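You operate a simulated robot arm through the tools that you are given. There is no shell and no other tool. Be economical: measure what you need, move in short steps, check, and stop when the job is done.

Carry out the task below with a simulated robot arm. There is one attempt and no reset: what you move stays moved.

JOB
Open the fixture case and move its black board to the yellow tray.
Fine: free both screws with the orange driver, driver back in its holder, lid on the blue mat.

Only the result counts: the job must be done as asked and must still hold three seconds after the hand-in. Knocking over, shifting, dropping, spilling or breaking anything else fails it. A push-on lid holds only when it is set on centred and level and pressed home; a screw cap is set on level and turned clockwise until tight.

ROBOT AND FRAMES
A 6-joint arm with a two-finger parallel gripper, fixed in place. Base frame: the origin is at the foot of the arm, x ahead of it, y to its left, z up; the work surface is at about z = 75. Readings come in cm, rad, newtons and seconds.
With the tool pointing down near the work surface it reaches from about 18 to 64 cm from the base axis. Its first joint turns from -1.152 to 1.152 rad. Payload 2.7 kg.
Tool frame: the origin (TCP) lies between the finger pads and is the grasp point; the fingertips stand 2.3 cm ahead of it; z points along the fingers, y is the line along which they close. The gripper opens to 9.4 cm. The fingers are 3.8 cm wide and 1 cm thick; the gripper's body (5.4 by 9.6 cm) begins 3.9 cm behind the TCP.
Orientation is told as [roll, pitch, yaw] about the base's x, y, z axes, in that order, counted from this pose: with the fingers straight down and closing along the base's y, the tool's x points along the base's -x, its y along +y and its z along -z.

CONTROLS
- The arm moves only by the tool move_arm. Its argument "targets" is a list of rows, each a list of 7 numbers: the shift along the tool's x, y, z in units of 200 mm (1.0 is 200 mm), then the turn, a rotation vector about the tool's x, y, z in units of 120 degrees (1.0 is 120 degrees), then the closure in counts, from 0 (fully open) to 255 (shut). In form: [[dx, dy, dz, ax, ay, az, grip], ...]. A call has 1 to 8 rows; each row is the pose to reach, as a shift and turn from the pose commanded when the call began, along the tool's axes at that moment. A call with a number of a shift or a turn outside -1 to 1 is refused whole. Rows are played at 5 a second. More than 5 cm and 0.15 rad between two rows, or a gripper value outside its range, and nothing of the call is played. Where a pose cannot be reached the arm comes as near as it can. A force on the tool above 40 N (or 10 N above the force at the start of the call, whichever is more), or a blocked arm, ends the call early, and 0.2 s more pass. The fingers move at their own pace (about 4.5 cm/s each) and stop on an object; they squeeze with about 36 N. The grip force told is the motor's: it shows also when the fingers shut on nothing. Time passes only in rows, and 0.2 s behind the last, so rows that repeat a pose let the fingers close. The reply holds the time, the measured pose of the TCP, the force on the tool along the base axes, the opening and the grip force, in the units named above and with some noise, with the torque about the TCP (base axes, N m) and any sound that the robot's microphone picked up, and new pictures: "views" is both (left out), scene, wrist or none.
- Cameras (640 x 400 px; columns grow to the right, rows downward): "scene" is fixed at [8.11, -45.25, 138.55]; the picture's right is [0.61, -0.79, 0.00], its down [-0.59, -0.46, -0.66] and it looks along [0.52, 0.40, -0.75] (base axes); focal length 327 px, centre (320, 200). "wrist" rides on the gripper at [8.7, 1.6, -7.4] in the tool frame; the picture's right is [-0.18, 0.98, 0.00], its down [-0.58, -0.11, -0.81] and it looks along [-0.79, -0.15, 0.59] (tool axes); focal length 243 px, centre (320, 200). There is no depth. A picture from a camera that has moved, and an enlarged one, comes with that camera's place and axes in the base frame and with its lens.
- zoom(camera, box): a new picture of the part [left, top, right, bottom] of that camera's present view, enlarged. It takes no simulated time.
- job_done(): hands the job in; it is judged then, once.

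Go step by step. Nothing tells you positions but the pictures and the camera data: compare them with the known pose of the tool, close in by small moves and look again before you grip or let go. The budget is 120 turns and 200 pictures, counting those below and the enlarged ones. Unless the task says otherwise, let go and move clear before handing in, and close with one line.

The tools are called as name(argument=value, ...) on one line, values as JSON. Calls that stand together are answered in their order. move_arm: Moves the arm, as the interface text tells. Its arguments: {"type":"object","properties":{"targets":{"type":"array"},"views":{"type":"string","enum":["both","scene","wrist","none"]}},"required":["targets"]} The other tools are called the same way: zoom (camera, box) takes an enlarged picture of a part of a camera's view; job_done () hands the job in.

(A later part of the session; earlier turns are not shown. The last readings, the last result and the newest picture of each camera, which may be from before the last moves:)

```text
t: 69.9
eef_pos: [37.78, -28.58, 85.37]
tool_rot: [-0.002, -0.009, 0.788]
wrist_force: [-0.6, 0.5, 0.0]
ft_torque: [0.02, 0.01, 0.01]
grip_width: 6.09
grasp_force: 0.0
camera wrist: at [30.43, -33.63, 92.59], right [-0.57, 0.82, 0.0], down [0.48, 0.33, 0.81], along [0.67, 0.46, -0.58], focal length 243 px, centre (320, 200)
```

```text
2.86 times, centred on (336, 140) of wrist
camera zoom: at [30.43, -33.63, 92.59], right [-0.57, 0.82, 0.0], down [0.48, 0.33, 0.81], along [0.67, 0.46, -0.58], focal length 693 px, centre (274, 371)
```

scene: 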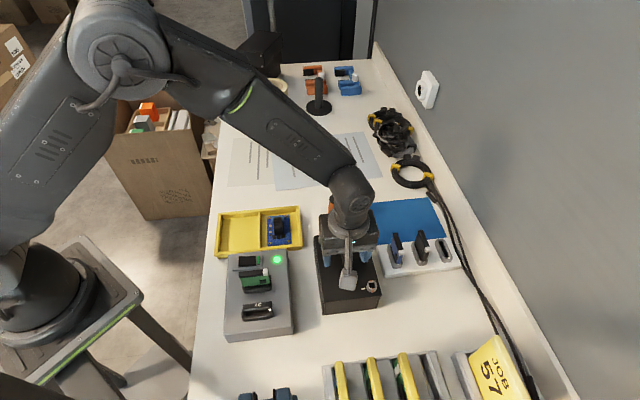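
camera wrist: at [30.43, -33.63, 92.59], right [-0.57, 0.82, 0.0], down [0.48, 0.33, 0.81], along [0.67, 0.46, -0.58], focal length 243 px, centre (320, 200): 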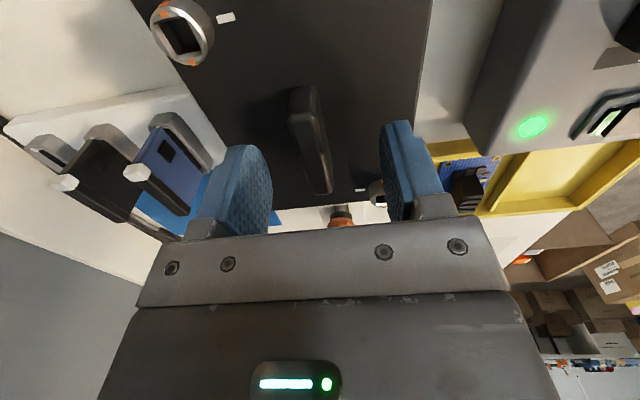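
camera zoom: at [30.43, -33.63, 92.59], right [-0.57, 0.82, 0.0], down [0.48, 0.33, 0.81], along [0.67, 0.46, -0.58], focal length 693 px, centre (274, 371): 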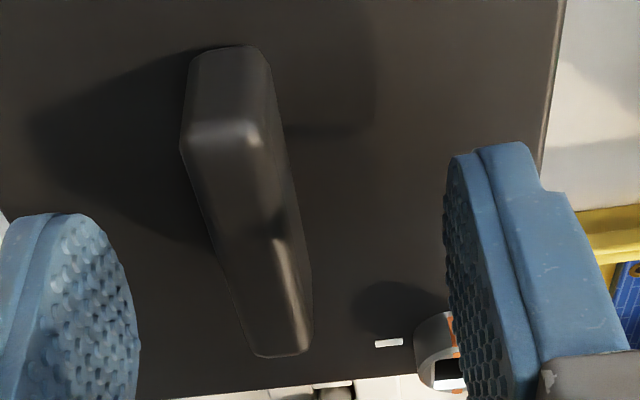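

The handle is about 2.2 cm tall with its top near z=83.7, and it sits slightly to one side. I shift, descend a bit more and close.

move_arm(targets=[[0, -0.01, 0.03, 0, 0, 0, 90], [0, -0.01, 0.055, 0, 0, 0, 90], [0, -0.01, 0.055, 0, 0, 0, 150], [0, -0.01, 0.055, 0, 0, 0, 200], [0, -0.01, 0.055, 0, 0, 0, 255], [0, -0.01, 0.055, 0, 0, 0, 255], [0, -0.01, 0.055, 0, 0, 0, 255]])

```text
t: 71.5
eef_pos: [37.99, -28.72, 84.21]
tool_rot: [0.002, -0.008, 0.787]
wrist_force: [0.8, 0.0, -0.3]
ft_torque: [0.03, -0.02, 0.03]
grip_width: 1.35
grasp_force: 36.1
camera wrist: at [30.59, -33.78, 91.55], right [-0.57, 0.82, 0.0], down [0.48, 0.33, 0.81], along [0.67, 0.46, -0.59], focal length 243 px, centre (320, 200)
```

scene: 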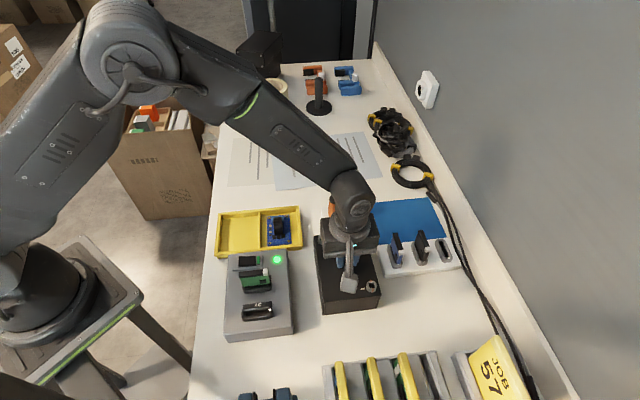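
wrist: 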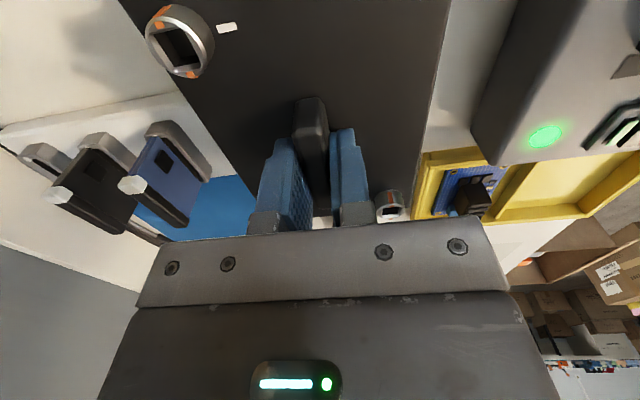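

Gripped at 1.35 cm width. I lift the lid gently and check that it comes free.

move_arm(targets=[[0, 0, -0.02, 0, 0, 0, 255], [0, 0, -0.06, 0, 0, 0, 255], [0, 0, -0.12, 0, 0, 0, 255], [0, 0, -0.2, 0, 0, 0, 255]])

zoom(camera="scene", box=[280, 200, 440, 320])

```text
t: 72.5
eef_pos: [37.92, -28.83, 88.33]
tool_rot: [-0.001, -0.005, 0.787]
wrist_force: [-0.2, -0.1, -1.6]
ft_torque: [0.0, -0.01, 0.04]
grip_width: 1.33
grasp_force: 36.3
camera wrist: at [30.55, -33.85, 95.61], right [-0.57, 0.82, 0.0], down [0.48, 0.33, 0.81], along [0.67, 0.46, -0.59], focal length 243 px, centre (320, 200)
```

scene: 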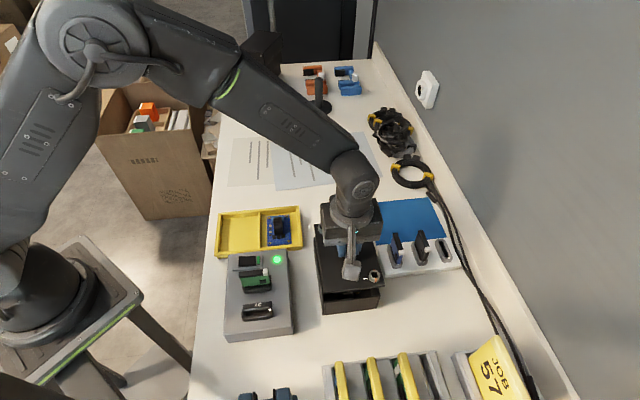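
wrist: 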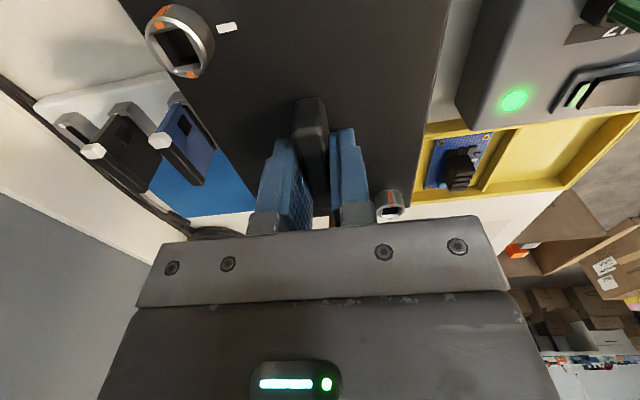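

```text
3.33 times, centred on (360, 260) of scene
camera zoom: at [8.11, -45.25, 138.55], right [0.61, -0.79, 0.0], down [-0.59, -0.46, -0.66], along [0.52, 0.4, -0.75], focal length 1089 px, centre (187, 0)
```

zoom: 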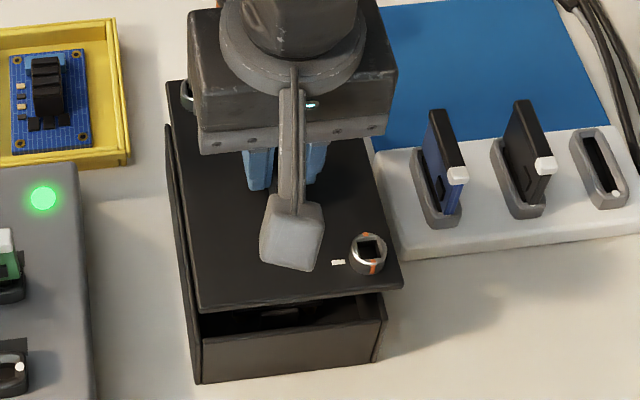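

The lid is free. I raise it high and turn it 90° so that its long side fits the mat.

move_arm(targets=[[0, 0, -0.2, 0, 0, 0, 255], [0, 0, -0.4, 0, 0, 0.07, 255], [0, 0, -0.5, 0, 0, 0.14, 255], [0, 0, -0.5, 0, 0, 0.21, 255], [0, 0, -0.5, 0, 0, 0.28, 255], [0, 0, -0.5, 0, 0, 0.35, 255], [0, 0, -0.5, 0, 0, 0.42, 255], [0, 0, -0.5, 0, 0, 0.49, 255]], views="none")

```text
t: 74.3
eef_pos: [37.86, -28.69, 98.28]
tool_rot: [0.006, -0.005, -0.244]
wrist_force: [-0.3, 0.4, -1.2]
ft_torque: [-0.02, -0.01, 0.02]
grip_width: 1.35
grasp_force: 36.7
```

move_arm(targets=[[-0.189, 0.044, 0, 0, 0, 0.064, 255], [-0.378, 0.088, 0, 0, 0, 0.128, 255], [-0.567, 0.132, 0, 0, 0, 0.192, 255], [-0.756, 0.176, 0, 0, 0, 0.258, 255], [-0.945, 0.22, 0, 0, 0, 0.258, 255], [-0.945, 0.22, 0, 0, 0, 0.258, 255]])

zoom(camera="scene", box=[290, 150, 482, 270])

```text
t: 75.7
eef_pos: [56.64, -28.79, 98.31]
tool_rot: [0.007, 0.003, -0.779]
wrist_force: [0.9, -0.4, -1.5]
ft_torque: [-0.03, 0.03, 0.03]
grip_width: 1.34
grasp_force: 36.2
out of reach, approached as far as the arm can: row 5, 6
camera wrist: at [51.62, -21.71, 105.7], right [0.82, 0.57, 0.01], down [0.33, -0.49, 0.81], along [0.46, -0.66, -0.59], focal length 243 px, centre (320, 200)
```

scene: 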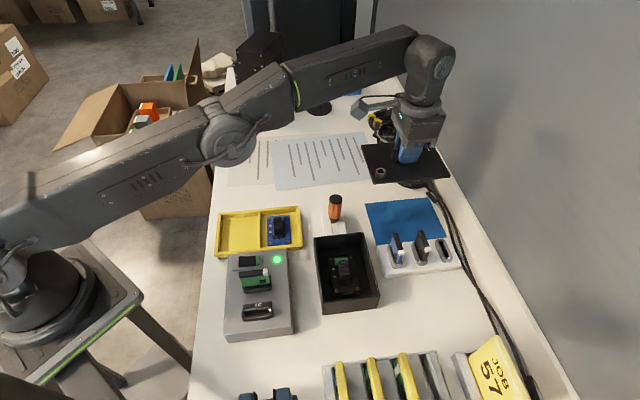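
wrist: 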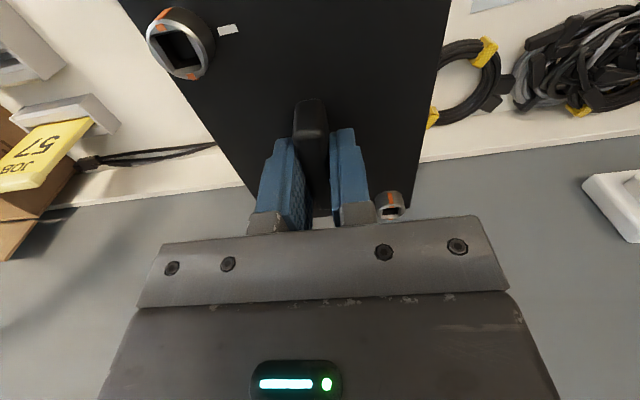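

```text
3.33 times, centred on (386, 210) of scene
camera zoom: at [8.11, -45.25, 138.55], right [0.61, -0.79, 0.0], down [-0.59, -0.46, -0.66], along [0.52, 0.4, -0.75], focal length 1089 px, centre (100, 167)
```

zoom: 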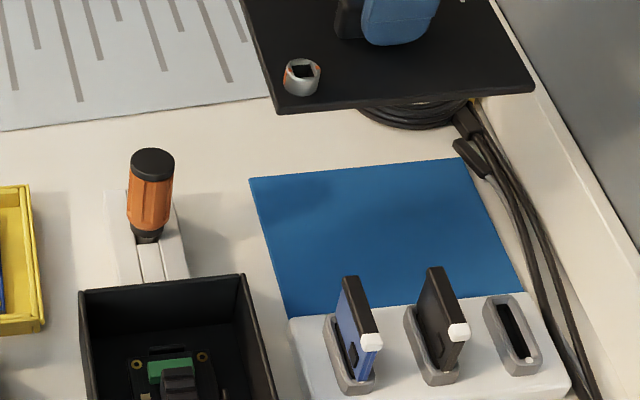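

The case is open and its black board is visible. The lid is over the near half of the mat at the arm's reach limit, so I lower it part way and check clearance to the rack.

move_arm(targets=[[0.0247, 0.0037, 0.1, 0, 0, 0, 255], [0.0247, 0.0037, 0.3, 0, 0, 0, 255], [0.0247, 0.0037, 0.5, 0, 0, 0, 255], [0.0247, 0.0037, 0.7, 0, 0, 0, 255], [0.0247, 0.0037, 0.7, 0, 0, 0, 255]])

zoom(camera="scene", box=[310, 160, 470, 280])

```text
t: 76.9
eef_pos: [56.45, -28.22, 84.06]
tool_rot: [0.008, -0.003, -0.78]
wrist_force: [-0.1, 0.1, -1.0]
ft_torque: [-0.02, -0.02, 0.02]
grip_width: 1.33
grasp_force: 36.2
camera wrist: at [51.37, -21.17, 91.49], right [0.82, 0.57, 0.01], down [0.33, -0.49, 0.81], along [0.46, -0.66, -0.59], focal length 243 px, centre (320, 200)
```

scene: 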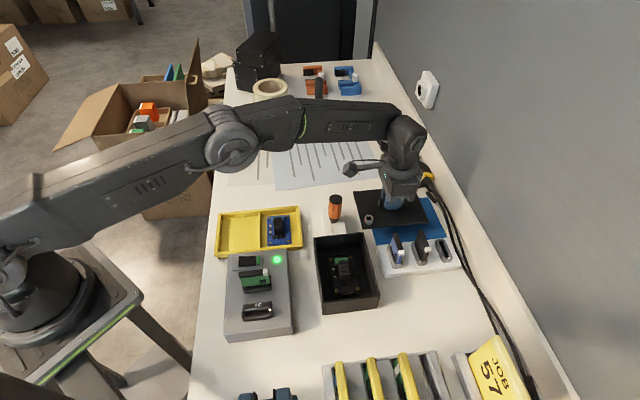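
wrist: 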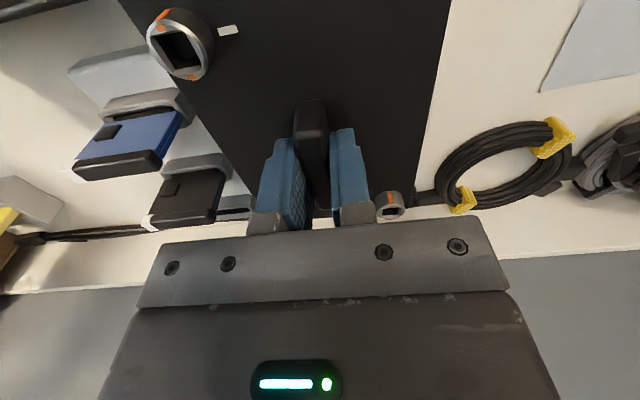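

```text
3.33 times, centred on (390, 220) of scene
camera zoom: at [8.11, -45.25, 138.55], right [0.61, -0.79, 0.0], down [-0.59, -0.46, -0.66], along [0.52, 0.4, -0.75], focal length 1089 px, centre (87, 133)
```

zoom: 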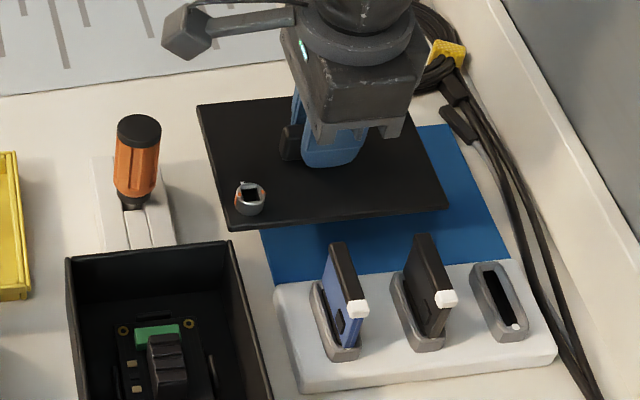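

The lid clears the rack and its centre is over the mat. I lower it until it touches.

move_arm(targets=[[0, 0, 0.1, 0, 0, 0, 255], [0, 0, 0.18, 0, 0, 0, 255], [0, 0, 0.225, 0, 0, 0, 255], [0, 0, 0.24, 0, 0, 0, 255], [0, 0, 0.25, 0, 0, 0, 255]])

zoom(camera="scene", box=[310, 160, 470, 280])

```text
t: 78.1
eef_pos: [56.5, -28.16, 79.32]
tool_rot: [0.007, -0.006, -0.78]
wrist_force: [-4.5, 4.7, 6.9]
ft_torque: [-0.46, -0.04, -0.14]
grip_width: 1.33
grasp_force: 36.2
camera wrist: at [51.39, -21.13, 86.73], right [0.82, 0.57, 0.01], down [0.33, -0.49, 0.81], along [0.46, -0.66, -0.59], focal length 243 px, centre (320, 200)
```

scene: 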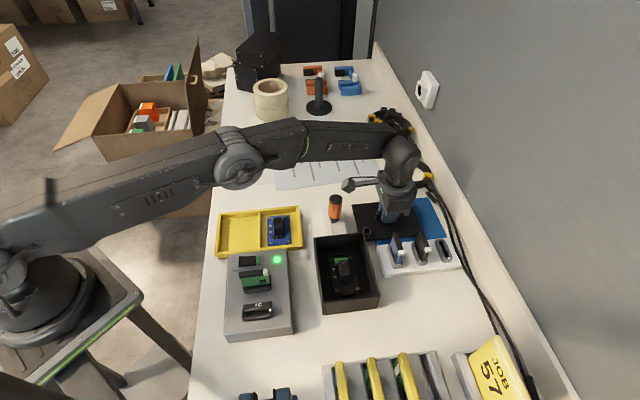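
wrist: 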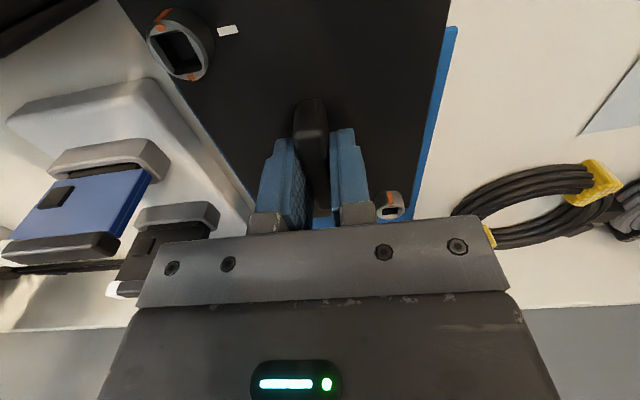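

```text
3.33 times, centred on (390, 220) of scene
camera zoom: at [8.09, -45.23, 138.56], right [0.61, -0.79, 0.0], down [-0.59, -0.46, -0.66], along [0.52, 0.4, -0.75], focal length 1089 px, centre (87, 133)
```

zoom: 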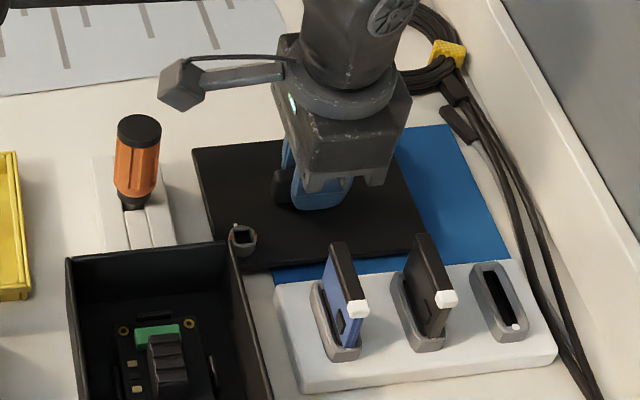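

It has touched down with about 7 N. I check levelness and neighbours before releasing.

zoom(camera="scene", box=[350, 195, 430, 245])

zoom(camera="wrist", box=[110, 0, 470, 225])

```text
8.00 times, centred on (390, 220) of scene
camera zoom: at [8.09, -45.23, 138.56], right [0.61, -0.79, 0.0], down [-0.59, -0.46, -0.66], along [0.52, 0.4, -0.75], focal length 2613 px, centre (-240, 40)
```

zoom: 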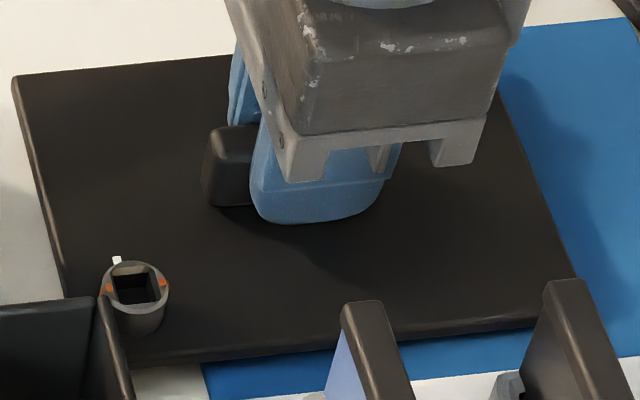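

```text
1.78 times, centred on (290, 112) of wrist
camera zoom: at [51.39, -21.13, 86.73], right [0.82, 0.57, 0.01], down [0.33, -0.49, 0.81], along [0.46, -0.66, -0.59], focal length 431 px, centre (373, 356)
```

zoom: 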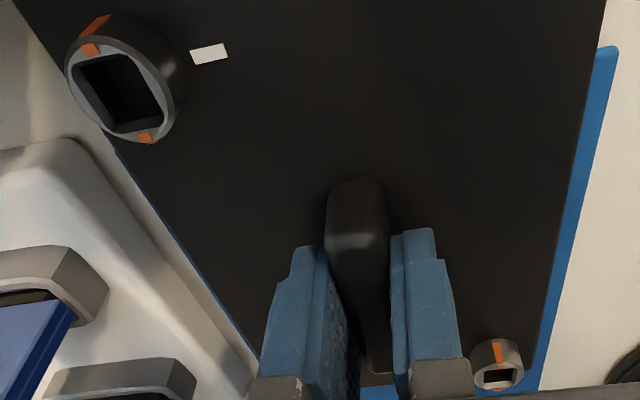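

The lid is level to within a millimetre, with one corner just touching the mat. I release the handle and rise.

move_arm(targets=[[0, 0, 0.003, 0, 0, 0, 255], [0, 0, 0.003, 0, 0, 0, 200], [0, 0, 0.003, 0, 0, 0, 140], [0, 0, 0.0, 0, 0, 0, 130], [0, 0, -0.05, 0, 0, 0, 130], [0, 0, -0.2, 0, 0, 0, 130], [0, 0, -0.4, 0, 0, 0, 130], [0, 0, -0.6, 0, 0, 0, 130]], views="scene")

zoom(camera="scene", box=[310, 180, 470, 280])

```text
t: 79.9
eef_pos: [56.34, -28.17, 91.18]
tool_rot: [0.007, 0.0, -0.78]
wrist_force: [0.5, -0.2, 1.0]
ft_torque: [-0.02, 0.0, 0.01]
grip_width: 4.63
grasp_force: 0.0
```

scene: 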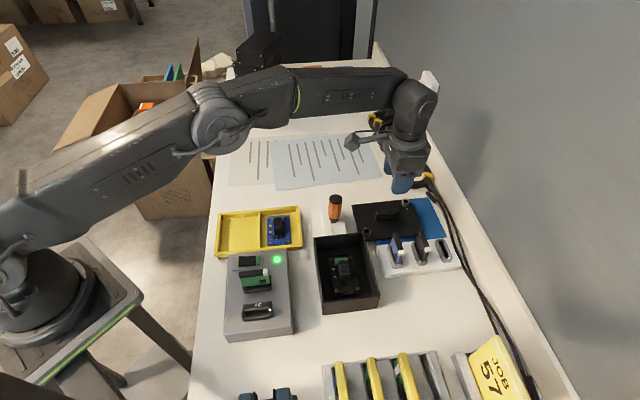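

```text
4.00 times, centred on (390, 230) of scene
camera zoom: at [8.11, -45.25, 138.55], right [0.61, -0.79, 0.0], down [-0.59, -0.46, -0.66], along [0.52, 0.4, -0.75], focal length 1307 px, centre (40, 80)
```

zoom: 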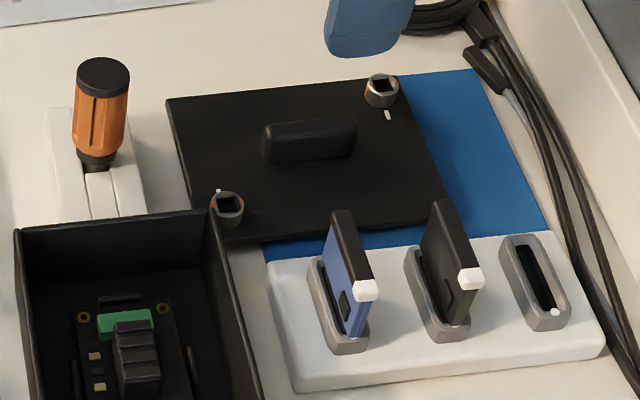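

The lid rests flat on the mat, but one side overhangs by about 3.5 cm. I'll nudge it fully on by pushing the handle's end with closed fingers, and first I turn and go behind the handle.

move_arm(targets=[[0.08, 0.001, 0, 0, 0, -0.07, 200], [0.16, 0.002, 0, 0, 0, -0.14, 255], [0.24, 0.004, 0, 0, 0, -0.21, 255], [0.315, 0.005, 0, 0, 0, -0.28, 255], [0.315, 0.005, 0, 0, 0, -0.35, 255], [0.315, 0.005, 0, 0, 0, -0.42, 255], [0.315, 0.005, 0, 0, 0, -0.49, 255], [0.315, 0.005, 0, 0, 0, -0.56, 255]], views="none")

```text
t: 81.7
eef_pos: [51.74, -23.73, 91.11]
tool_rot: [0.001, -0.008, 0.396]
wrist_force: [-0.3, -0.2, 0.6]
ft_torque: [-0.03, 0.04, -0.01]
grip_width: 0.0
grasp_force: 36.0
```

move_arm(targets=[[-0.033, -0.0515, 0, 0, 0, -0.07, 255], [-0.033, -0.0515, 0.1, 0, 0, -0.14, 255], [-0.033, -0.0515, 0.3, 0, 0, -0.186, 255], [-0.033, -0.0515, 0.5, 0, 0, -0.186, 255], [-0.033, -0.0515, 0.53, 0, 0, -0.186, 255]], views="none")

zoom(camera="scene", box=[310, 170, 470, 270])

```text
t: 82.9
eef_pos: [53.05, -24.4, 80.65]
tool_rot: [-0.002, -0.008, 0.782]
wrist_force: [0.4, 0.1, 0.8]
ft_torque: [0.04, 0.0, -0.02]
grip_width: 0.0
grasp_force: 36.3
```

```text
4.00 times, centred on (390, 220) of scene
camera zoom: at [8.11, -45.25, 138.55], right [0.61, -0.79, 0.0], down [-0.59, -0.46, -0.66], along [0.52, 0.4, -0.75], focal length 1307 px, centre (40, 120)
```

zoom: 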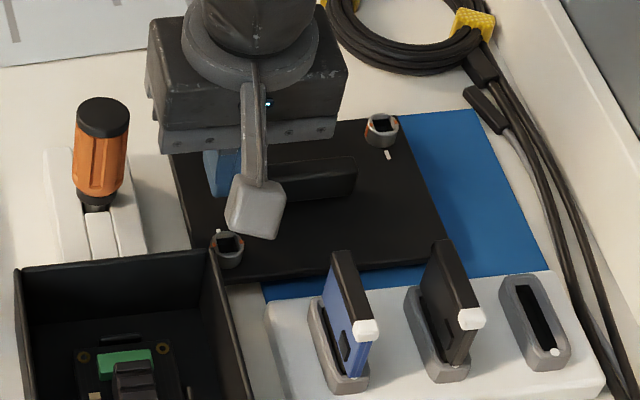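

The fingers are just behind the handle end, so I lower slightly and push slowly along the mat.

move_arm(targets=[[0.01, 0, 0.022, 0, 0, 0, 255], [0.01, -0.04, 0.022, 0, 0, 0, 255], [0.01, -0.08, 0.022, 0, 0, 0, 255], [0.01, -0.12, 0.022, 0, 0, 0, 255], [0.01, -0.155, 0.022, 0, 0, 0, 255], [0.01, -0.19, 0.022, 0, 0, 0, 255], [0.01, -0.22, 0.022, 0, 0, 0, 255]], views="none")

zoom(camera="scene", box=[310, 170, 470, 270])

```text
t: 84.5
eef_pos: [55.85, -27.83, 80.16]
tool_rot: [0.0, -0.008, 0.784]
wrist_force: [-0.5, 0.7, 2.0]
ft_torque: [0.0, 0.0, -0.02]
grip_width: 0.0
grasp_force: 36.0
```

```text
4.00 times, centred on (390, 220) of scene
camera zoom: at [8.11, -45.24, 138.55], right [0.61, -0.79, 0.0], down [-0.59, -0.46, -0.66], along [0.52, 0.4, -0.75], focal length 1307 px, centre (40, 120)
```

zoom: 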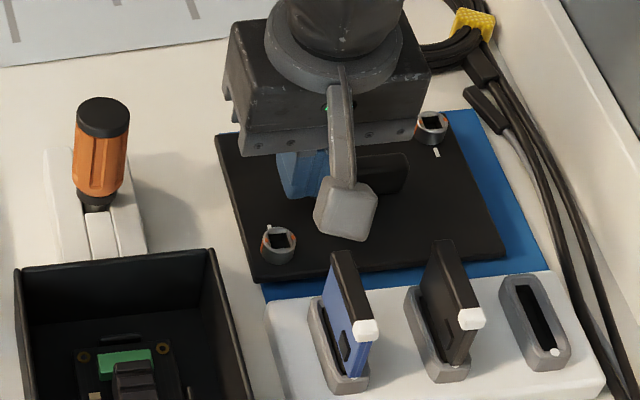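

The lid slid cleanly and is almost entirely on the mat. I give one last 0.6 cm nudge, then back off and rise.

move_arm(targets=[[0, -0.03, 0, 0, 0, 0, 255], [0, -0.03, 0, 0, 0, 0, 255], [0, 0.03, 0, 0, 0, 0, 255], [0, 0.03, -0.2, 0, 0, 0, 255], [0, 0.03, -0.4, 0, 0, 0, 255], [0, 0.03, -0.6, 0, 0, 0, 255]], views="none")

zoom(camera="scene", box=[270, 170, 430, 310])

```text
t: 85.9
eef_pos: [55.39, -27.34, 91.96]
tool_rot: [-0.001, -0.008, 0.781]
wrist_force: [-0.6, 1.0, -0.3]
ft_torque: [0.01, -0.01, -0.02]
grip_width: 0.0
grasp_force: 35.9
```

```text
2.86 times, centred on (350, 240) of scene
camera zoom: at [8.11, -45.25, 138.55], right [0.61, -0.79, 0.0], down [-0.59, -0.46, -0.66], along [0.52, 0.4, -0.75], focal length 933 px, centre (234, 86)
```

zoom: 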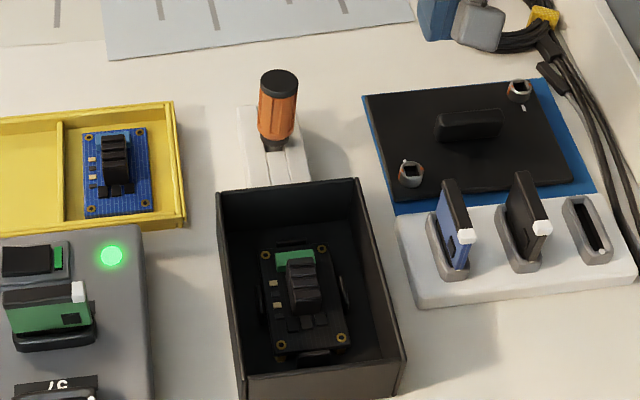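

The lid is fully on the mat. Now the board: I move to look into the case with the wrist camera.

move_arm(targets=[[0.158, 0.094, -0.1, 0, 0, 0, 200], [0.315, 0.188, -0.15, 0, 0, 0, 150], [0.473, 0.282, -0.15, 0, 0, 0, 90], [0.63, 0.376, -0.15, 0, 0, 0, 90], [0.788, 0.47, -0.15, 0, 0, 0, 90], [0.946, 0.565, -0.15, 0, 0, 0, 90]], views="wrist")

zoom(camera="scene", box=[310, 230, 390, 310])

```text
t: 87.3
eef_pos: [33.89, -32.64, 94.92]
tool_rot: [0.0, -0.007, 0.786]
wrist_force: [-0.2, -0.5, 0.7]
ft_torque: [0.01, -0.03, -0.01]
grip_width: 6.04
grasp_force: 0.1
camera wrist: at [26.55, -37.68, 102.19], right [-0.56, 0.83, 0.0], down [0.48, 0.33, 0.81], along [0.67, 0.46, -0.59], focal length 243 px, centre (320, 200)
```

wrist: 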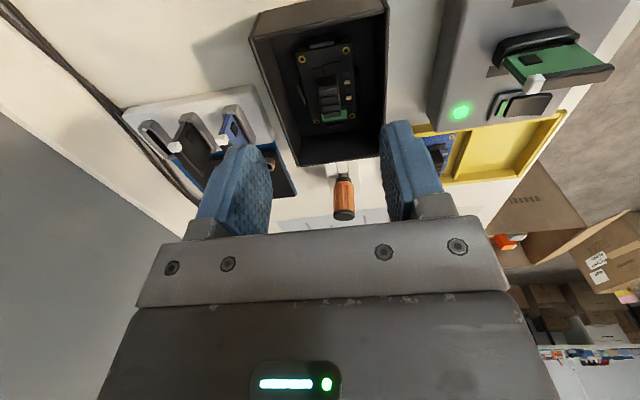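

```text
5.00 times, centred on (350, 270) of scene
camera zoom: at [8.12, -45.25, 138.55], right [0.61, -0.79, 0.0], down [-0.59, -0.46, -0.66], along [0.52, 0.4, -0.75], focal length 1633 px, centre (170, -150)
```

zoom: 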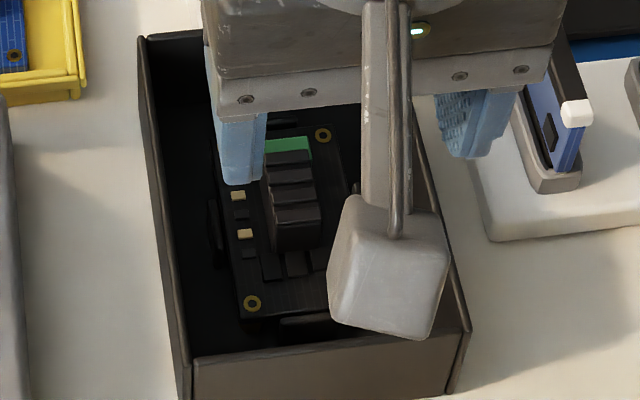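

zoom(camera="wrist", box=[245, 5, 405, 145])

```text
2.86 times, centred on (325, 75) of wrist
camera zoom: at [26.55, -37.68, 102.19], right [-0.56, 0.83, 0.0], down [0.48, 0.33, 0.81], along [0.67, 0.46, -0.59], focal length 693 px, centre (306, 557)
```

zoom: 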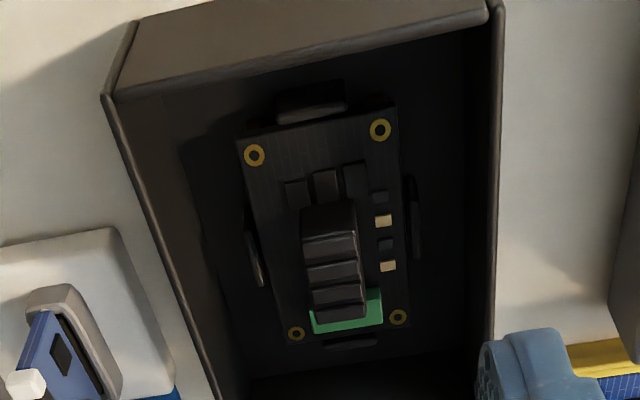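

The block on the board is centred at about (38.05,-28.5) with its top at z≈78.8; it is about 2 cm wide and a good grip. I move above it and check the alignment.

move_arm(targets=[[-0.15, 0, 0, 0, 0, 0, 130], [-0.29, 0, 0.05, 0, 0, 0, 130], [-0.29, 0, 0.25, 0, 0, 0, 130], [-0.29, 0, 0.45, 0, 0, 0, 130], [-0.29, 0, 0.56, 0, 0, 0, 130]], views="wrist")

zoom(camera="wrist", box=[240, 30, 400, 170])

```text
t: 88.5
eef_pos: [38.3, -28.85, 83.91]
tool_rot: [-0.002, -0.007, 0.783]
wrist_force: [-0.8, 0.5, -0.5]
ft_torque: [-0.02, -0.01, -0.02]
grip_width: 4.63
grasp_force: 0.0
camera wrist: at [30.91, -33.81, 91.18], right [-0.56, 0.83, 0.0], down [0.48, 0.33, 0.81], along [0.67, 0.46, -0.58], focal length 243 px, centre (320, 200)
```

wrist: 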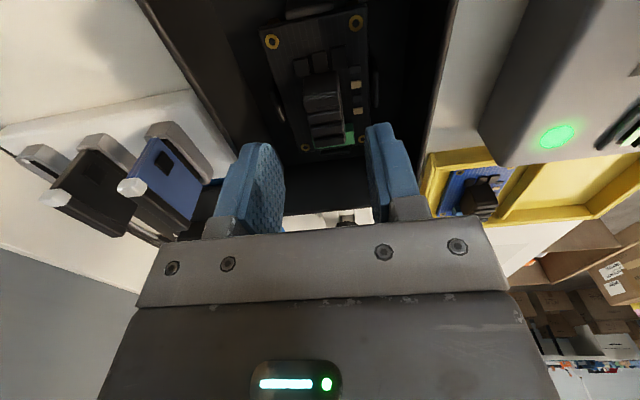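

```text
2.86 times, centred on (320, 100) of wrist
camera zoom: at [30.91, -33.81, 91.18], right [-0.56, 0.83, 0.0], down [0.48, 0.33, 0.81], along [0.67, 0.46, -0.58], focal length 693 px, centre (320, 486)
```

zoom: 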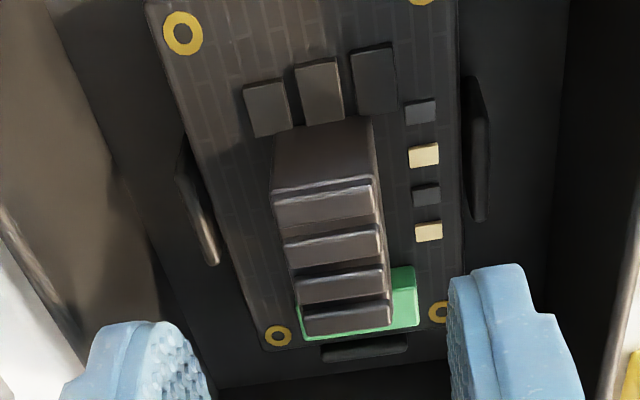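

The block is about 0.33 cm to one side. I shift, narrow the opening to clear the guide tabs, and descend.

move_arm(targets=[[0, 0.0165, 0.0, 0, 0, 0, 163], [0, 0.0165, 0.05, 0, 0, 0, 163], [0, 0.0165, 0.12, 0, 0, 0, 163], [0, 0.0165, 0.17, 0, 0, 0, 163], [0, 0.0165, 0.2, 0, 0, 0, 163]], views="wrist")

zoom(camera="wrist", box=[240, 80, 400, 220])

```text
t: 89.7
eef_pos: [38.12, -28.33, 79.86]
tool_rot: [-0.002, -0.009, 0.782]
wrist_force: [0.5, 0.3, -0.8]
ft_torque: [0.02, 0.0, -0.01]
grip_width: 3.39
grasp_force: 0.2
camera wrist: at [30.69, -33.39, 87.15], right [-0.56, 0.83, 0.0], down [0.48, 0.33, 0.81], along [0.67, 0.46, -0.59], focal length 243 px, centre (320, 200)
```

wrist: 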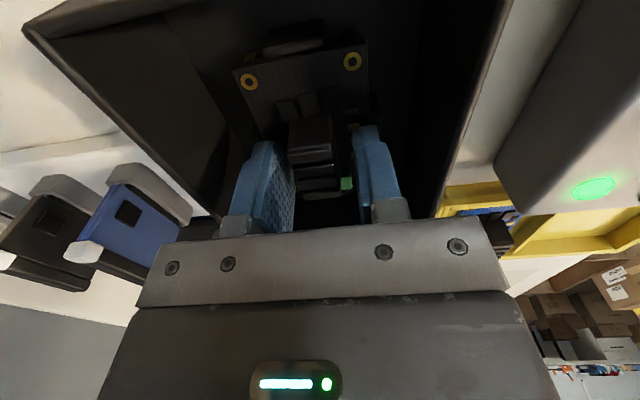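

```text
2.86 times, centred on (320, 150) of wrist
camera zoom: at [30.69, -33.39, 87.15], right [-0.56, 0.83, 0.0], down [0.48, 0.33, 0.81], along [0.67, 0.46, -0.59], focal length 693 px, centre (320, 343)
```

zoom: 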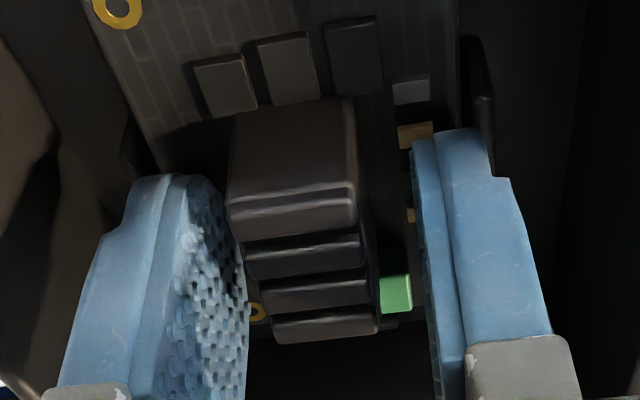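

The block is between the fingers. I lower a touch and close.

move_arm(targets=[[0, 0, 0.01, 0, 0, 0, 163], [0, 0, 0.01, 0, 0, 0, 200], [0, 0, 0.01, 0, 0, 0, 255], [0, 0, 0.01, 0, 0, 0, 255], [0, 0, 0.01, 0, 0, 0, 255]], views="none")

```text
t: 90.9
eef_pos: [38.04, -28.3, 79.68]
tool_rot: [-0.001, -0.009, 0.78]
wrist_force: [0.5, -0.3, 0.7]
ft_torque: [0.0, -0.02, -0.02]
grip_width: 1.93
grasp_force: 36.0
```

Gripped at 1.93 cm. I lift the board straight out.

move_arm(targets=[[0, 0, -0.03, 0, 0, 0, 255], [0, 0, -0.1, 0, 0, 0, 255], [0, 0, -0.25, 0, 0, 0, 255], [0, 0, -0.45, 0, 0, 0, 255], [0, 0, -0.6, 0, 0, 0, 255]])

zoom(camera="scene", box=[205, 190, 385, 320])

```text
t: 92.1
eef_pos: [37.99, -28.29, 91.62]
tool_rot: [-0.001, -0.006, 0.782]
wrist_force: [-0.8, 0.6, -0.7]
ft_torque: [0.0, -0.01, -0.02]
grip_width: 1.91
grasp_force: 36.2
camera wrist: at [30.67, -33.35, 98.92], right [-0.56, 0.83, 0.0], down [0.48, 0.33, 0.81], along [0.67, 0.46, -0.59], focal length 243 px, centre (320, 200)
```

scene: 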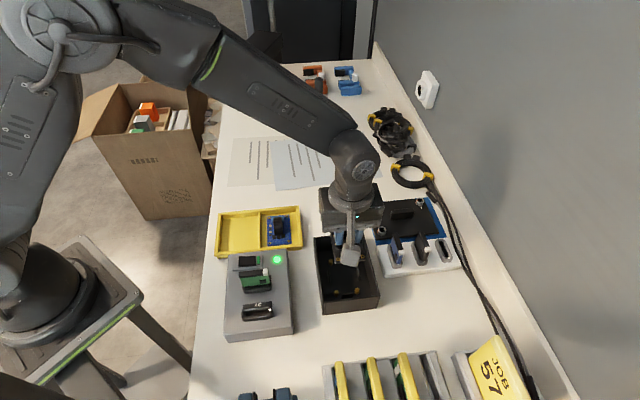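
wrist: 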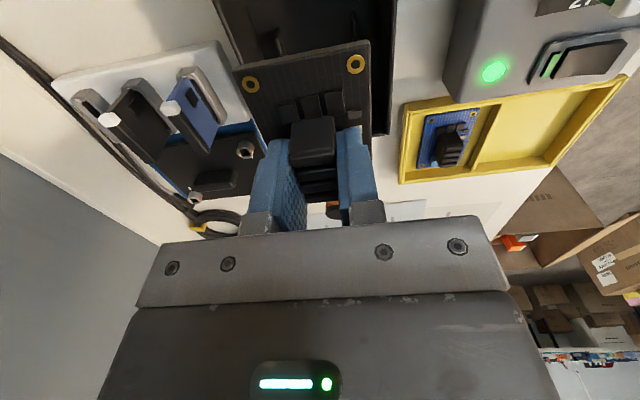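

```text
3.08 times, centred on (295, 255) of scene
camera zoom: at [8.11, -45.25, 138.55], right [0.61, -0.79, 0.0], down [-0.59, -0.46, -0.66], along [0.52, 0.4, -0.75], focal length 1005 px, centre (397, 31)
```

zoom: 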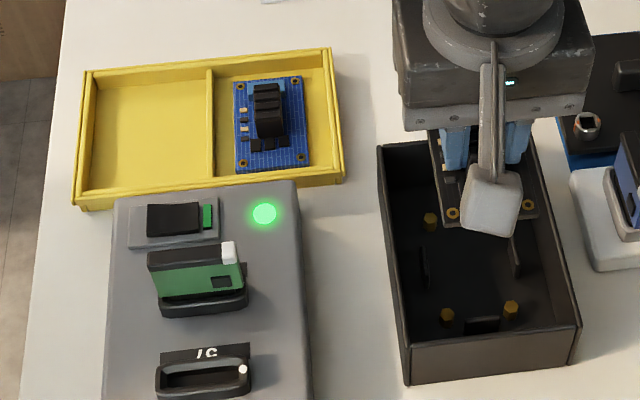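

The board is out. The tray's empty compartment is centred at about (32.05,-3.3), aligned with the same 45° axes, so I carry the board there.

move_arm(targets=[[-0.095, 0.155, 0, 0, 0, 0, 255], [-0.19, 0.31, 0, 0, 0, 0, 255], [-0.285, 0.465, 0, 0, 0, 0, 255], [-0.38, 0.62, 0, 0, 0, 0, 255], [-0.475, 0.775, 0, 0, 0, 0, 255], [-0.57, 0.93, 0, 0, 0, 0, 255]], views="none")

move_arm(targets=[[-0.05, 0.083, 0, 0, 0, 0, 255], [-0.1, 0.166, 0, 0, 0, 0, 255], [-0.1, 0.166, 0.15, 0, 0, 0, 255], [-0.1, 0.166, 0.3, 0, 0, 0, 255]])

zoom(camera="scene", box=[205, 180, 325, 270])

zoom(camera="wrist", box=[200, 0, 460, 200])

```text
t: 93.5
eef_pos: [32.98, -7.12, 91.47]
tool_rot: [-0.001, -0.007, 0.783]
wrist_force: [0.0, 0.2, -0.7]
ft_torque: [0.01, 0.02, 0.01]
grip_width: 1.9
grasp_force: 36.1
```

```text
t: 94.5
eef_pos: [31.94, -3.37, 85.77]
tool_rot: [0.0, -0.006, 0.78]
wrist_force: [0.0, -0.1, -0.6]
ft_torque: [0.0, -0.02, 0.0]
grip_width: 1.93
grasp_force: 36.1
camera wrist: at [24.52, -8.47, 93.08], right [-0.56, 0.83, 0.0], down [0.48, 0.33, 0.81], along [0.67, 0.46, -0.59], focal length 243 px, centre (320, 200)
```

scene: 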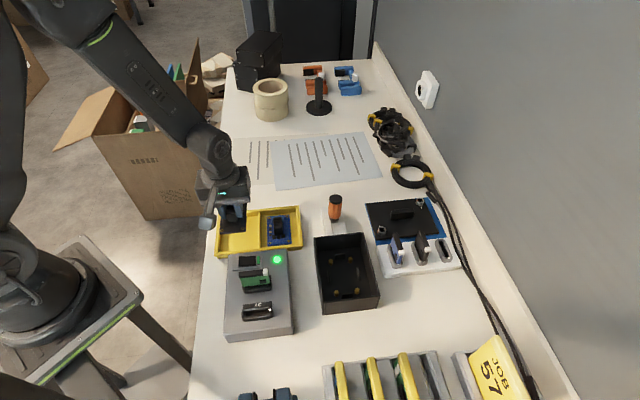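
wrist: 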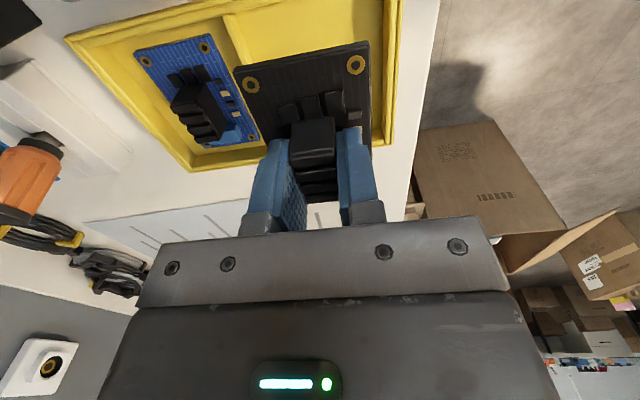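

```text
4.44 times, centred on (265, 225) of scene
camera zoom: at [8.11, -45.25, 138.55], right [0.61, -0.79, 0.0], down [-0.59, -0.46, -0.66], along [0.52, 0.4, -0.75], focal length 1452 px, centre (564, 89)
```

zoom: 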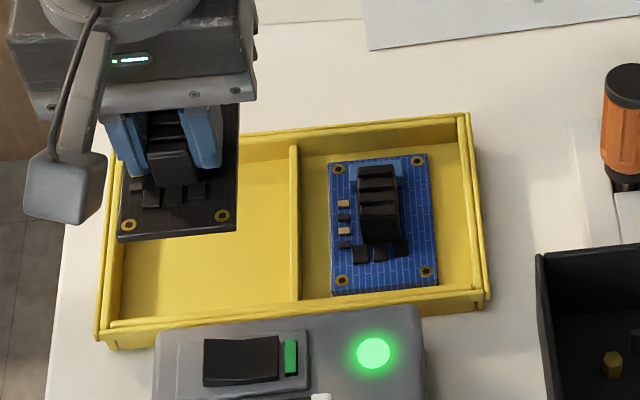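

```text
2.00 times, centred on (330, 100) of wrist
camera zoom: at [24.52, -8.47, 93.08], right [-0.56, 0.83, 0.0], down [0.48, 0.33, 0.81], along [0.67, 0.46, -0.59], focal length 485 px, centre (300, 400)
```

zoom: 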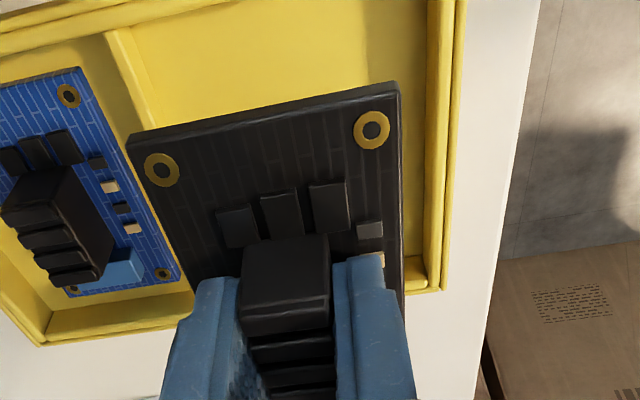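

Board and compartment are aligned with clearance on all sides. I lower until it touches the tray floor.

move_arm(targets=[[-0.005, -0.008, 0.15, 0, 0, 0, 255], [-0.005, -0.008, 0.25, 0, 0, 0, 255], [-0.005, -0.008, 0.3, 0, 0, 0, 255], [-0.005, -0.008, 0.32, 0, 0, 0, 255], [-0.005, -0.008, 0.335, 0, 0, 0, 255]], views="none")

zoom(camera="scene", box=[205, 190, 325, 280])

```text
t: 95.7
eef_pos: [32.1, -3.33, 79.09]
tool_rot: [0.001, -0.01, 0.784]
wrist_force: [-0.7, -0.1, -0.5]
ft_torque: [0.01, -0.01, -0.03]
grip_width: 1.93
grasp_force: 35.8
```

```text
4.44 times, centred on (265, 235) of scene
camera zoom: at [8.11, -45.25, 138.55], right [0.61, -0.79, 0.0], down [-0.59, -0.46, -0.66], along [0.52, 0.4, -0.75], focal length 1452 px, centre (564, 44)
```

zoom: 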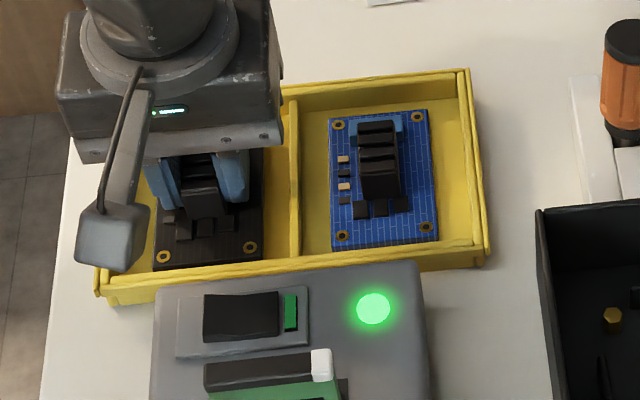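

It is inside the compartment and not touching yet. I lower further in small steps.

move_arm(targets=[[0, 0, 0.01, 0, 0, 0, 255], [0, 0, 0.02, 0, 0, 0, 255], [0, 0, 0.028, 0, 0, 0, 255]], views="none")

```text
t: 96.5
eef_pos: [32.15, -3.31, 78.52]
tool_rot: [0.001, -0.007, 0.783]
wrist_force: [0.7, -0.9, -1.0]
ft_torque: [0.01, 0.0, 0.01]
grip_width: 1.94
grasp_force: 36.0
```

move_arm(targets=[[0, 0, 0.008, 0, 0, 0, 255], [0, 0, 0.015, 0, 0, 0, 255], [0, 0, 0.02, 0, 0, 0, 255]], views="none")

zoom(camera="scene", box=[205, 190, 325, 280])

```text
t: 97.2
eef_pos: [32.3, -3.35, 78.32]
tool_rot: [-0.003, -0.008, 0.784]
wrist_force: [-1.9, -0.3, 7.9]
ft_torque: [-0.05, -0.04, 0.05]
grip_width: 1.93
grasp_force: 35.4
stopped in row 3: the force on the tool passed its limit at 45 N (the readings are from after the stop); the commanded pose is now the measured one
```

```text
4.44 times, centred on (265, 235) of scene
camera zoom: at [8.1, -45.25, 138.55], right [0.61, -0.79, 0.0], down [-0.59, -0.46, -0.66], along [0.52, 0.4, -0.75], focal length 1452 px, centre (564, 44)
```

zoom: 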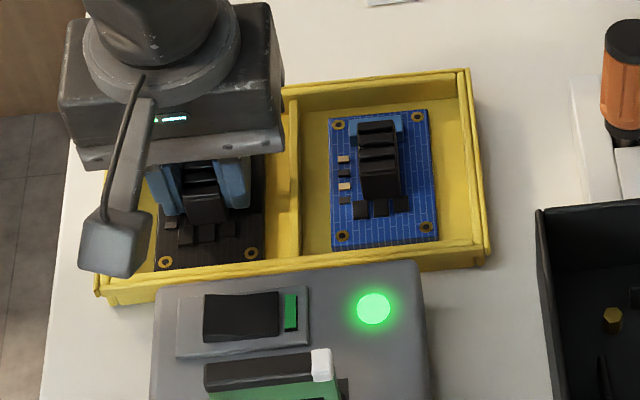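

The board is down on the tray floor. I release and rise straight up.

move_arm(targets=[[0, 0, -0.003, 0, 0, 0, 200], [0, 0, -0.003, 0, 0, 0, 155], [0, 0, -0.003, 0, 0, 0, 150], [0, 0, -0.05, 0, 0, 0, 150], [0, 0, -0.2, 0, 0, 0, 150], [0, 0, -0.4, 0, 0, 0, 150], [0, 0, -0.6, 0, 0, 0, 150], [0, 0, -0.8, 0, 0, 0, 150]], views="none")

move_arm(targets=[[0.1, 0.15, -0.1, 0, 0, 0, 150], [0.2, 0.3, -0.1, 0, 0, 0, 150], [0.3, 0.45, -0.1, 0, 0, 0, 150]], views="scene")

zoom(camera="scene", box=[205, 180, 365, 280])

zoom(camera="scene", box=[310, 180, 470, 280])

```text
t: 99.0
eef_pos: [32.09, -3.56, 94.32]
tool_rot: [0.001, -0.007, 0.782]
wrist_force: [0.5, -0.6, -0.8]
ft_torque: [0.03, 0.01, 0.01]
grip_width: 3.86
grasp_force: 0.0
```

```text
t: 99.8
eef_pos: [22.41, -1.56, 96.77]
tool_rot: [0.0, -0.006, 0.784]
wrist_force: [0.2, 0.4, 0.0]
ft_torque: [0.0, -0.01, -0.06]
grip_width: 3.86
grasp_force: 0.0
out of reach, approached as far as the arm can: row 3
```

scene: 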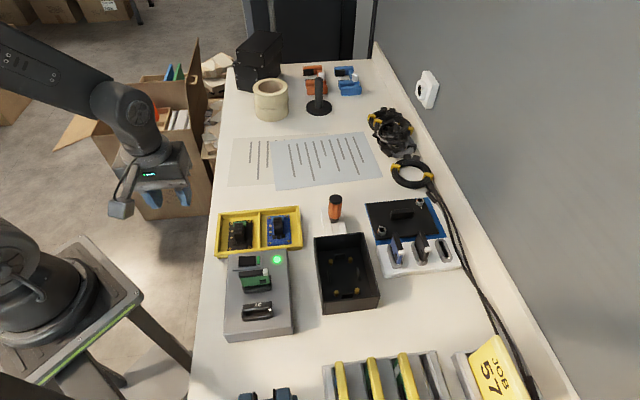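

```text
4.00 times, centred on (285, 230) of scene
camera zoom: at [8.11, -45.25, 138.55], right [0.61, -0.79, 0.0], down [-0.59, -0.46, -0.66], along [0.52, 0.4, -0.75], focal length 1307 px, centre (460, 80)
```

zoom: 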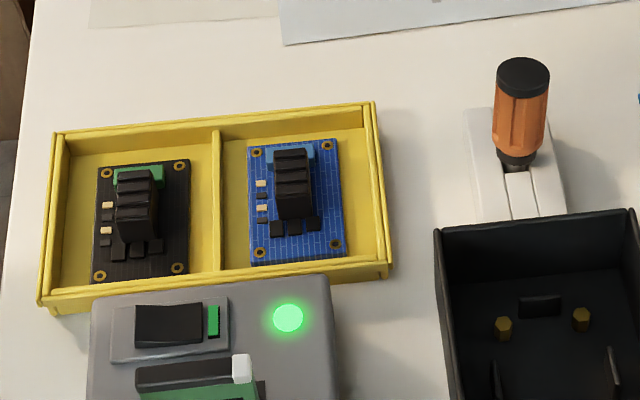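

```text
4.00 times, centred on (390, 230) of scene
camera zoom: at [8.11, -45.25, 138.55], right [0.61, -0.79, 0.0], down [-0.59, -0.46, -0.66], along [0.52, 0.4, -0.75], focal length 1307 px, centre (40, 80)
```

zoom: 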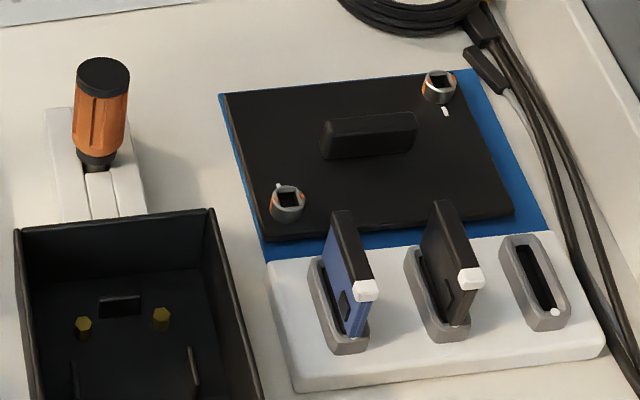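

The board lies flat in the tray and the lid is on the mat, but the driver leans 5–7° in its holder. I'll re-grip it in its lean plane and set it upright and home.

move_arm(targets=[[-0.02, -0.11, 0, 0, 0, 0.07, 110], [-0.04, -0.22, 0, 0, 0, 0.14, 110], [-0.06, -0.33, 0, 0, 0, 0.21, 110], [-0.08, -0.45, 0, 0, 0, 0.28, 110], [-0.1, -0.56, 0, 0, 0, 0.35, 110], [-0.12, -0.67, 0, 0, 0, 0.42, 110], [-0.14, -0.78, 0, 0, 0, 0.49, 100], [-0.156, -0.9, 0, 0, 0, 0.56, 90]], views="none")

```text
t: 101.6
eef_pos: [37.55, -11.99, 96.79]
tool_rot: [0.007, -0.001, -0.392]
wrist_force: [0.1, 0.3, -0.3]
ft_torque: [0.02, -0.02, -0.02]
grip_width: 6.07
grasp_force: 0.0
```

move_arm(targets=[[-0.116, -0.03, 0, 0, 0, 0.0676, 90], [-0.232, -0.059, 0, 0, 0, 0.135, 90], [-0.348, -0.0885, 0, 0, 0, 0.203, 90], [-0.464, -0.118, 0, 0, 0, 0.27, 90], [-0.58, -0.1475, 0.1, 0, 0, 0.338, 90], [-0.58, -0.1475, 0.25, 0, 0, 0.338, 90]], views="wrist")

zoom(camera="scene", box=[294, 180, 374, 230])

```text
t: 103.0
eef_pos: [47.17, -18.98, 91.7]
tool_rot: [0.008, 0.002, -1.099]
wrist_force: [-0.8, -1.2, 0.4]
ft_torque: [-0.03, 0.01, -0.02]
grip_width: 6.08
grasp_force: 0.1
camera wrist: at [44.51, -10.64, 99.19], right [0.96, 0.28, 0.01], down [0.16, -0.57, 0.8], along [0.23, -0.77, -0.59], focal length 243 px, centre (320, 200)
```

wrist: 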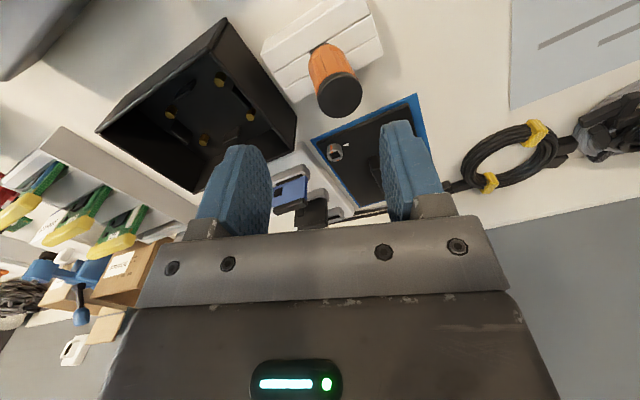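

```text
8.00 times, centred on (334, 205) of scene
camera zoom: at [8.11, -45.25, 138.55], right [0.61, -0.79, 0.0], down [-0.59, -0.46, -0.66], along [0.52, 0.4, -0.75], focal length 2613 px, centre (208, 160)
```

zoom: 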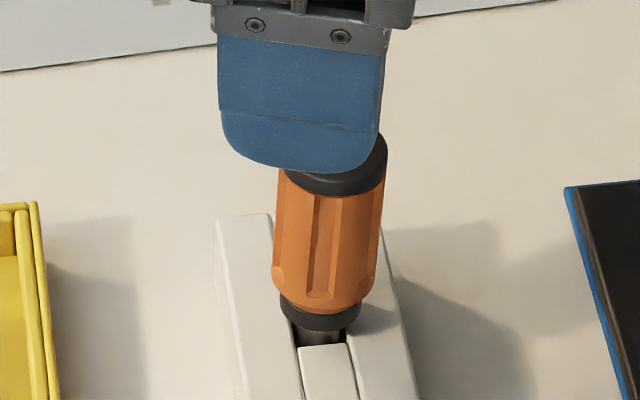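

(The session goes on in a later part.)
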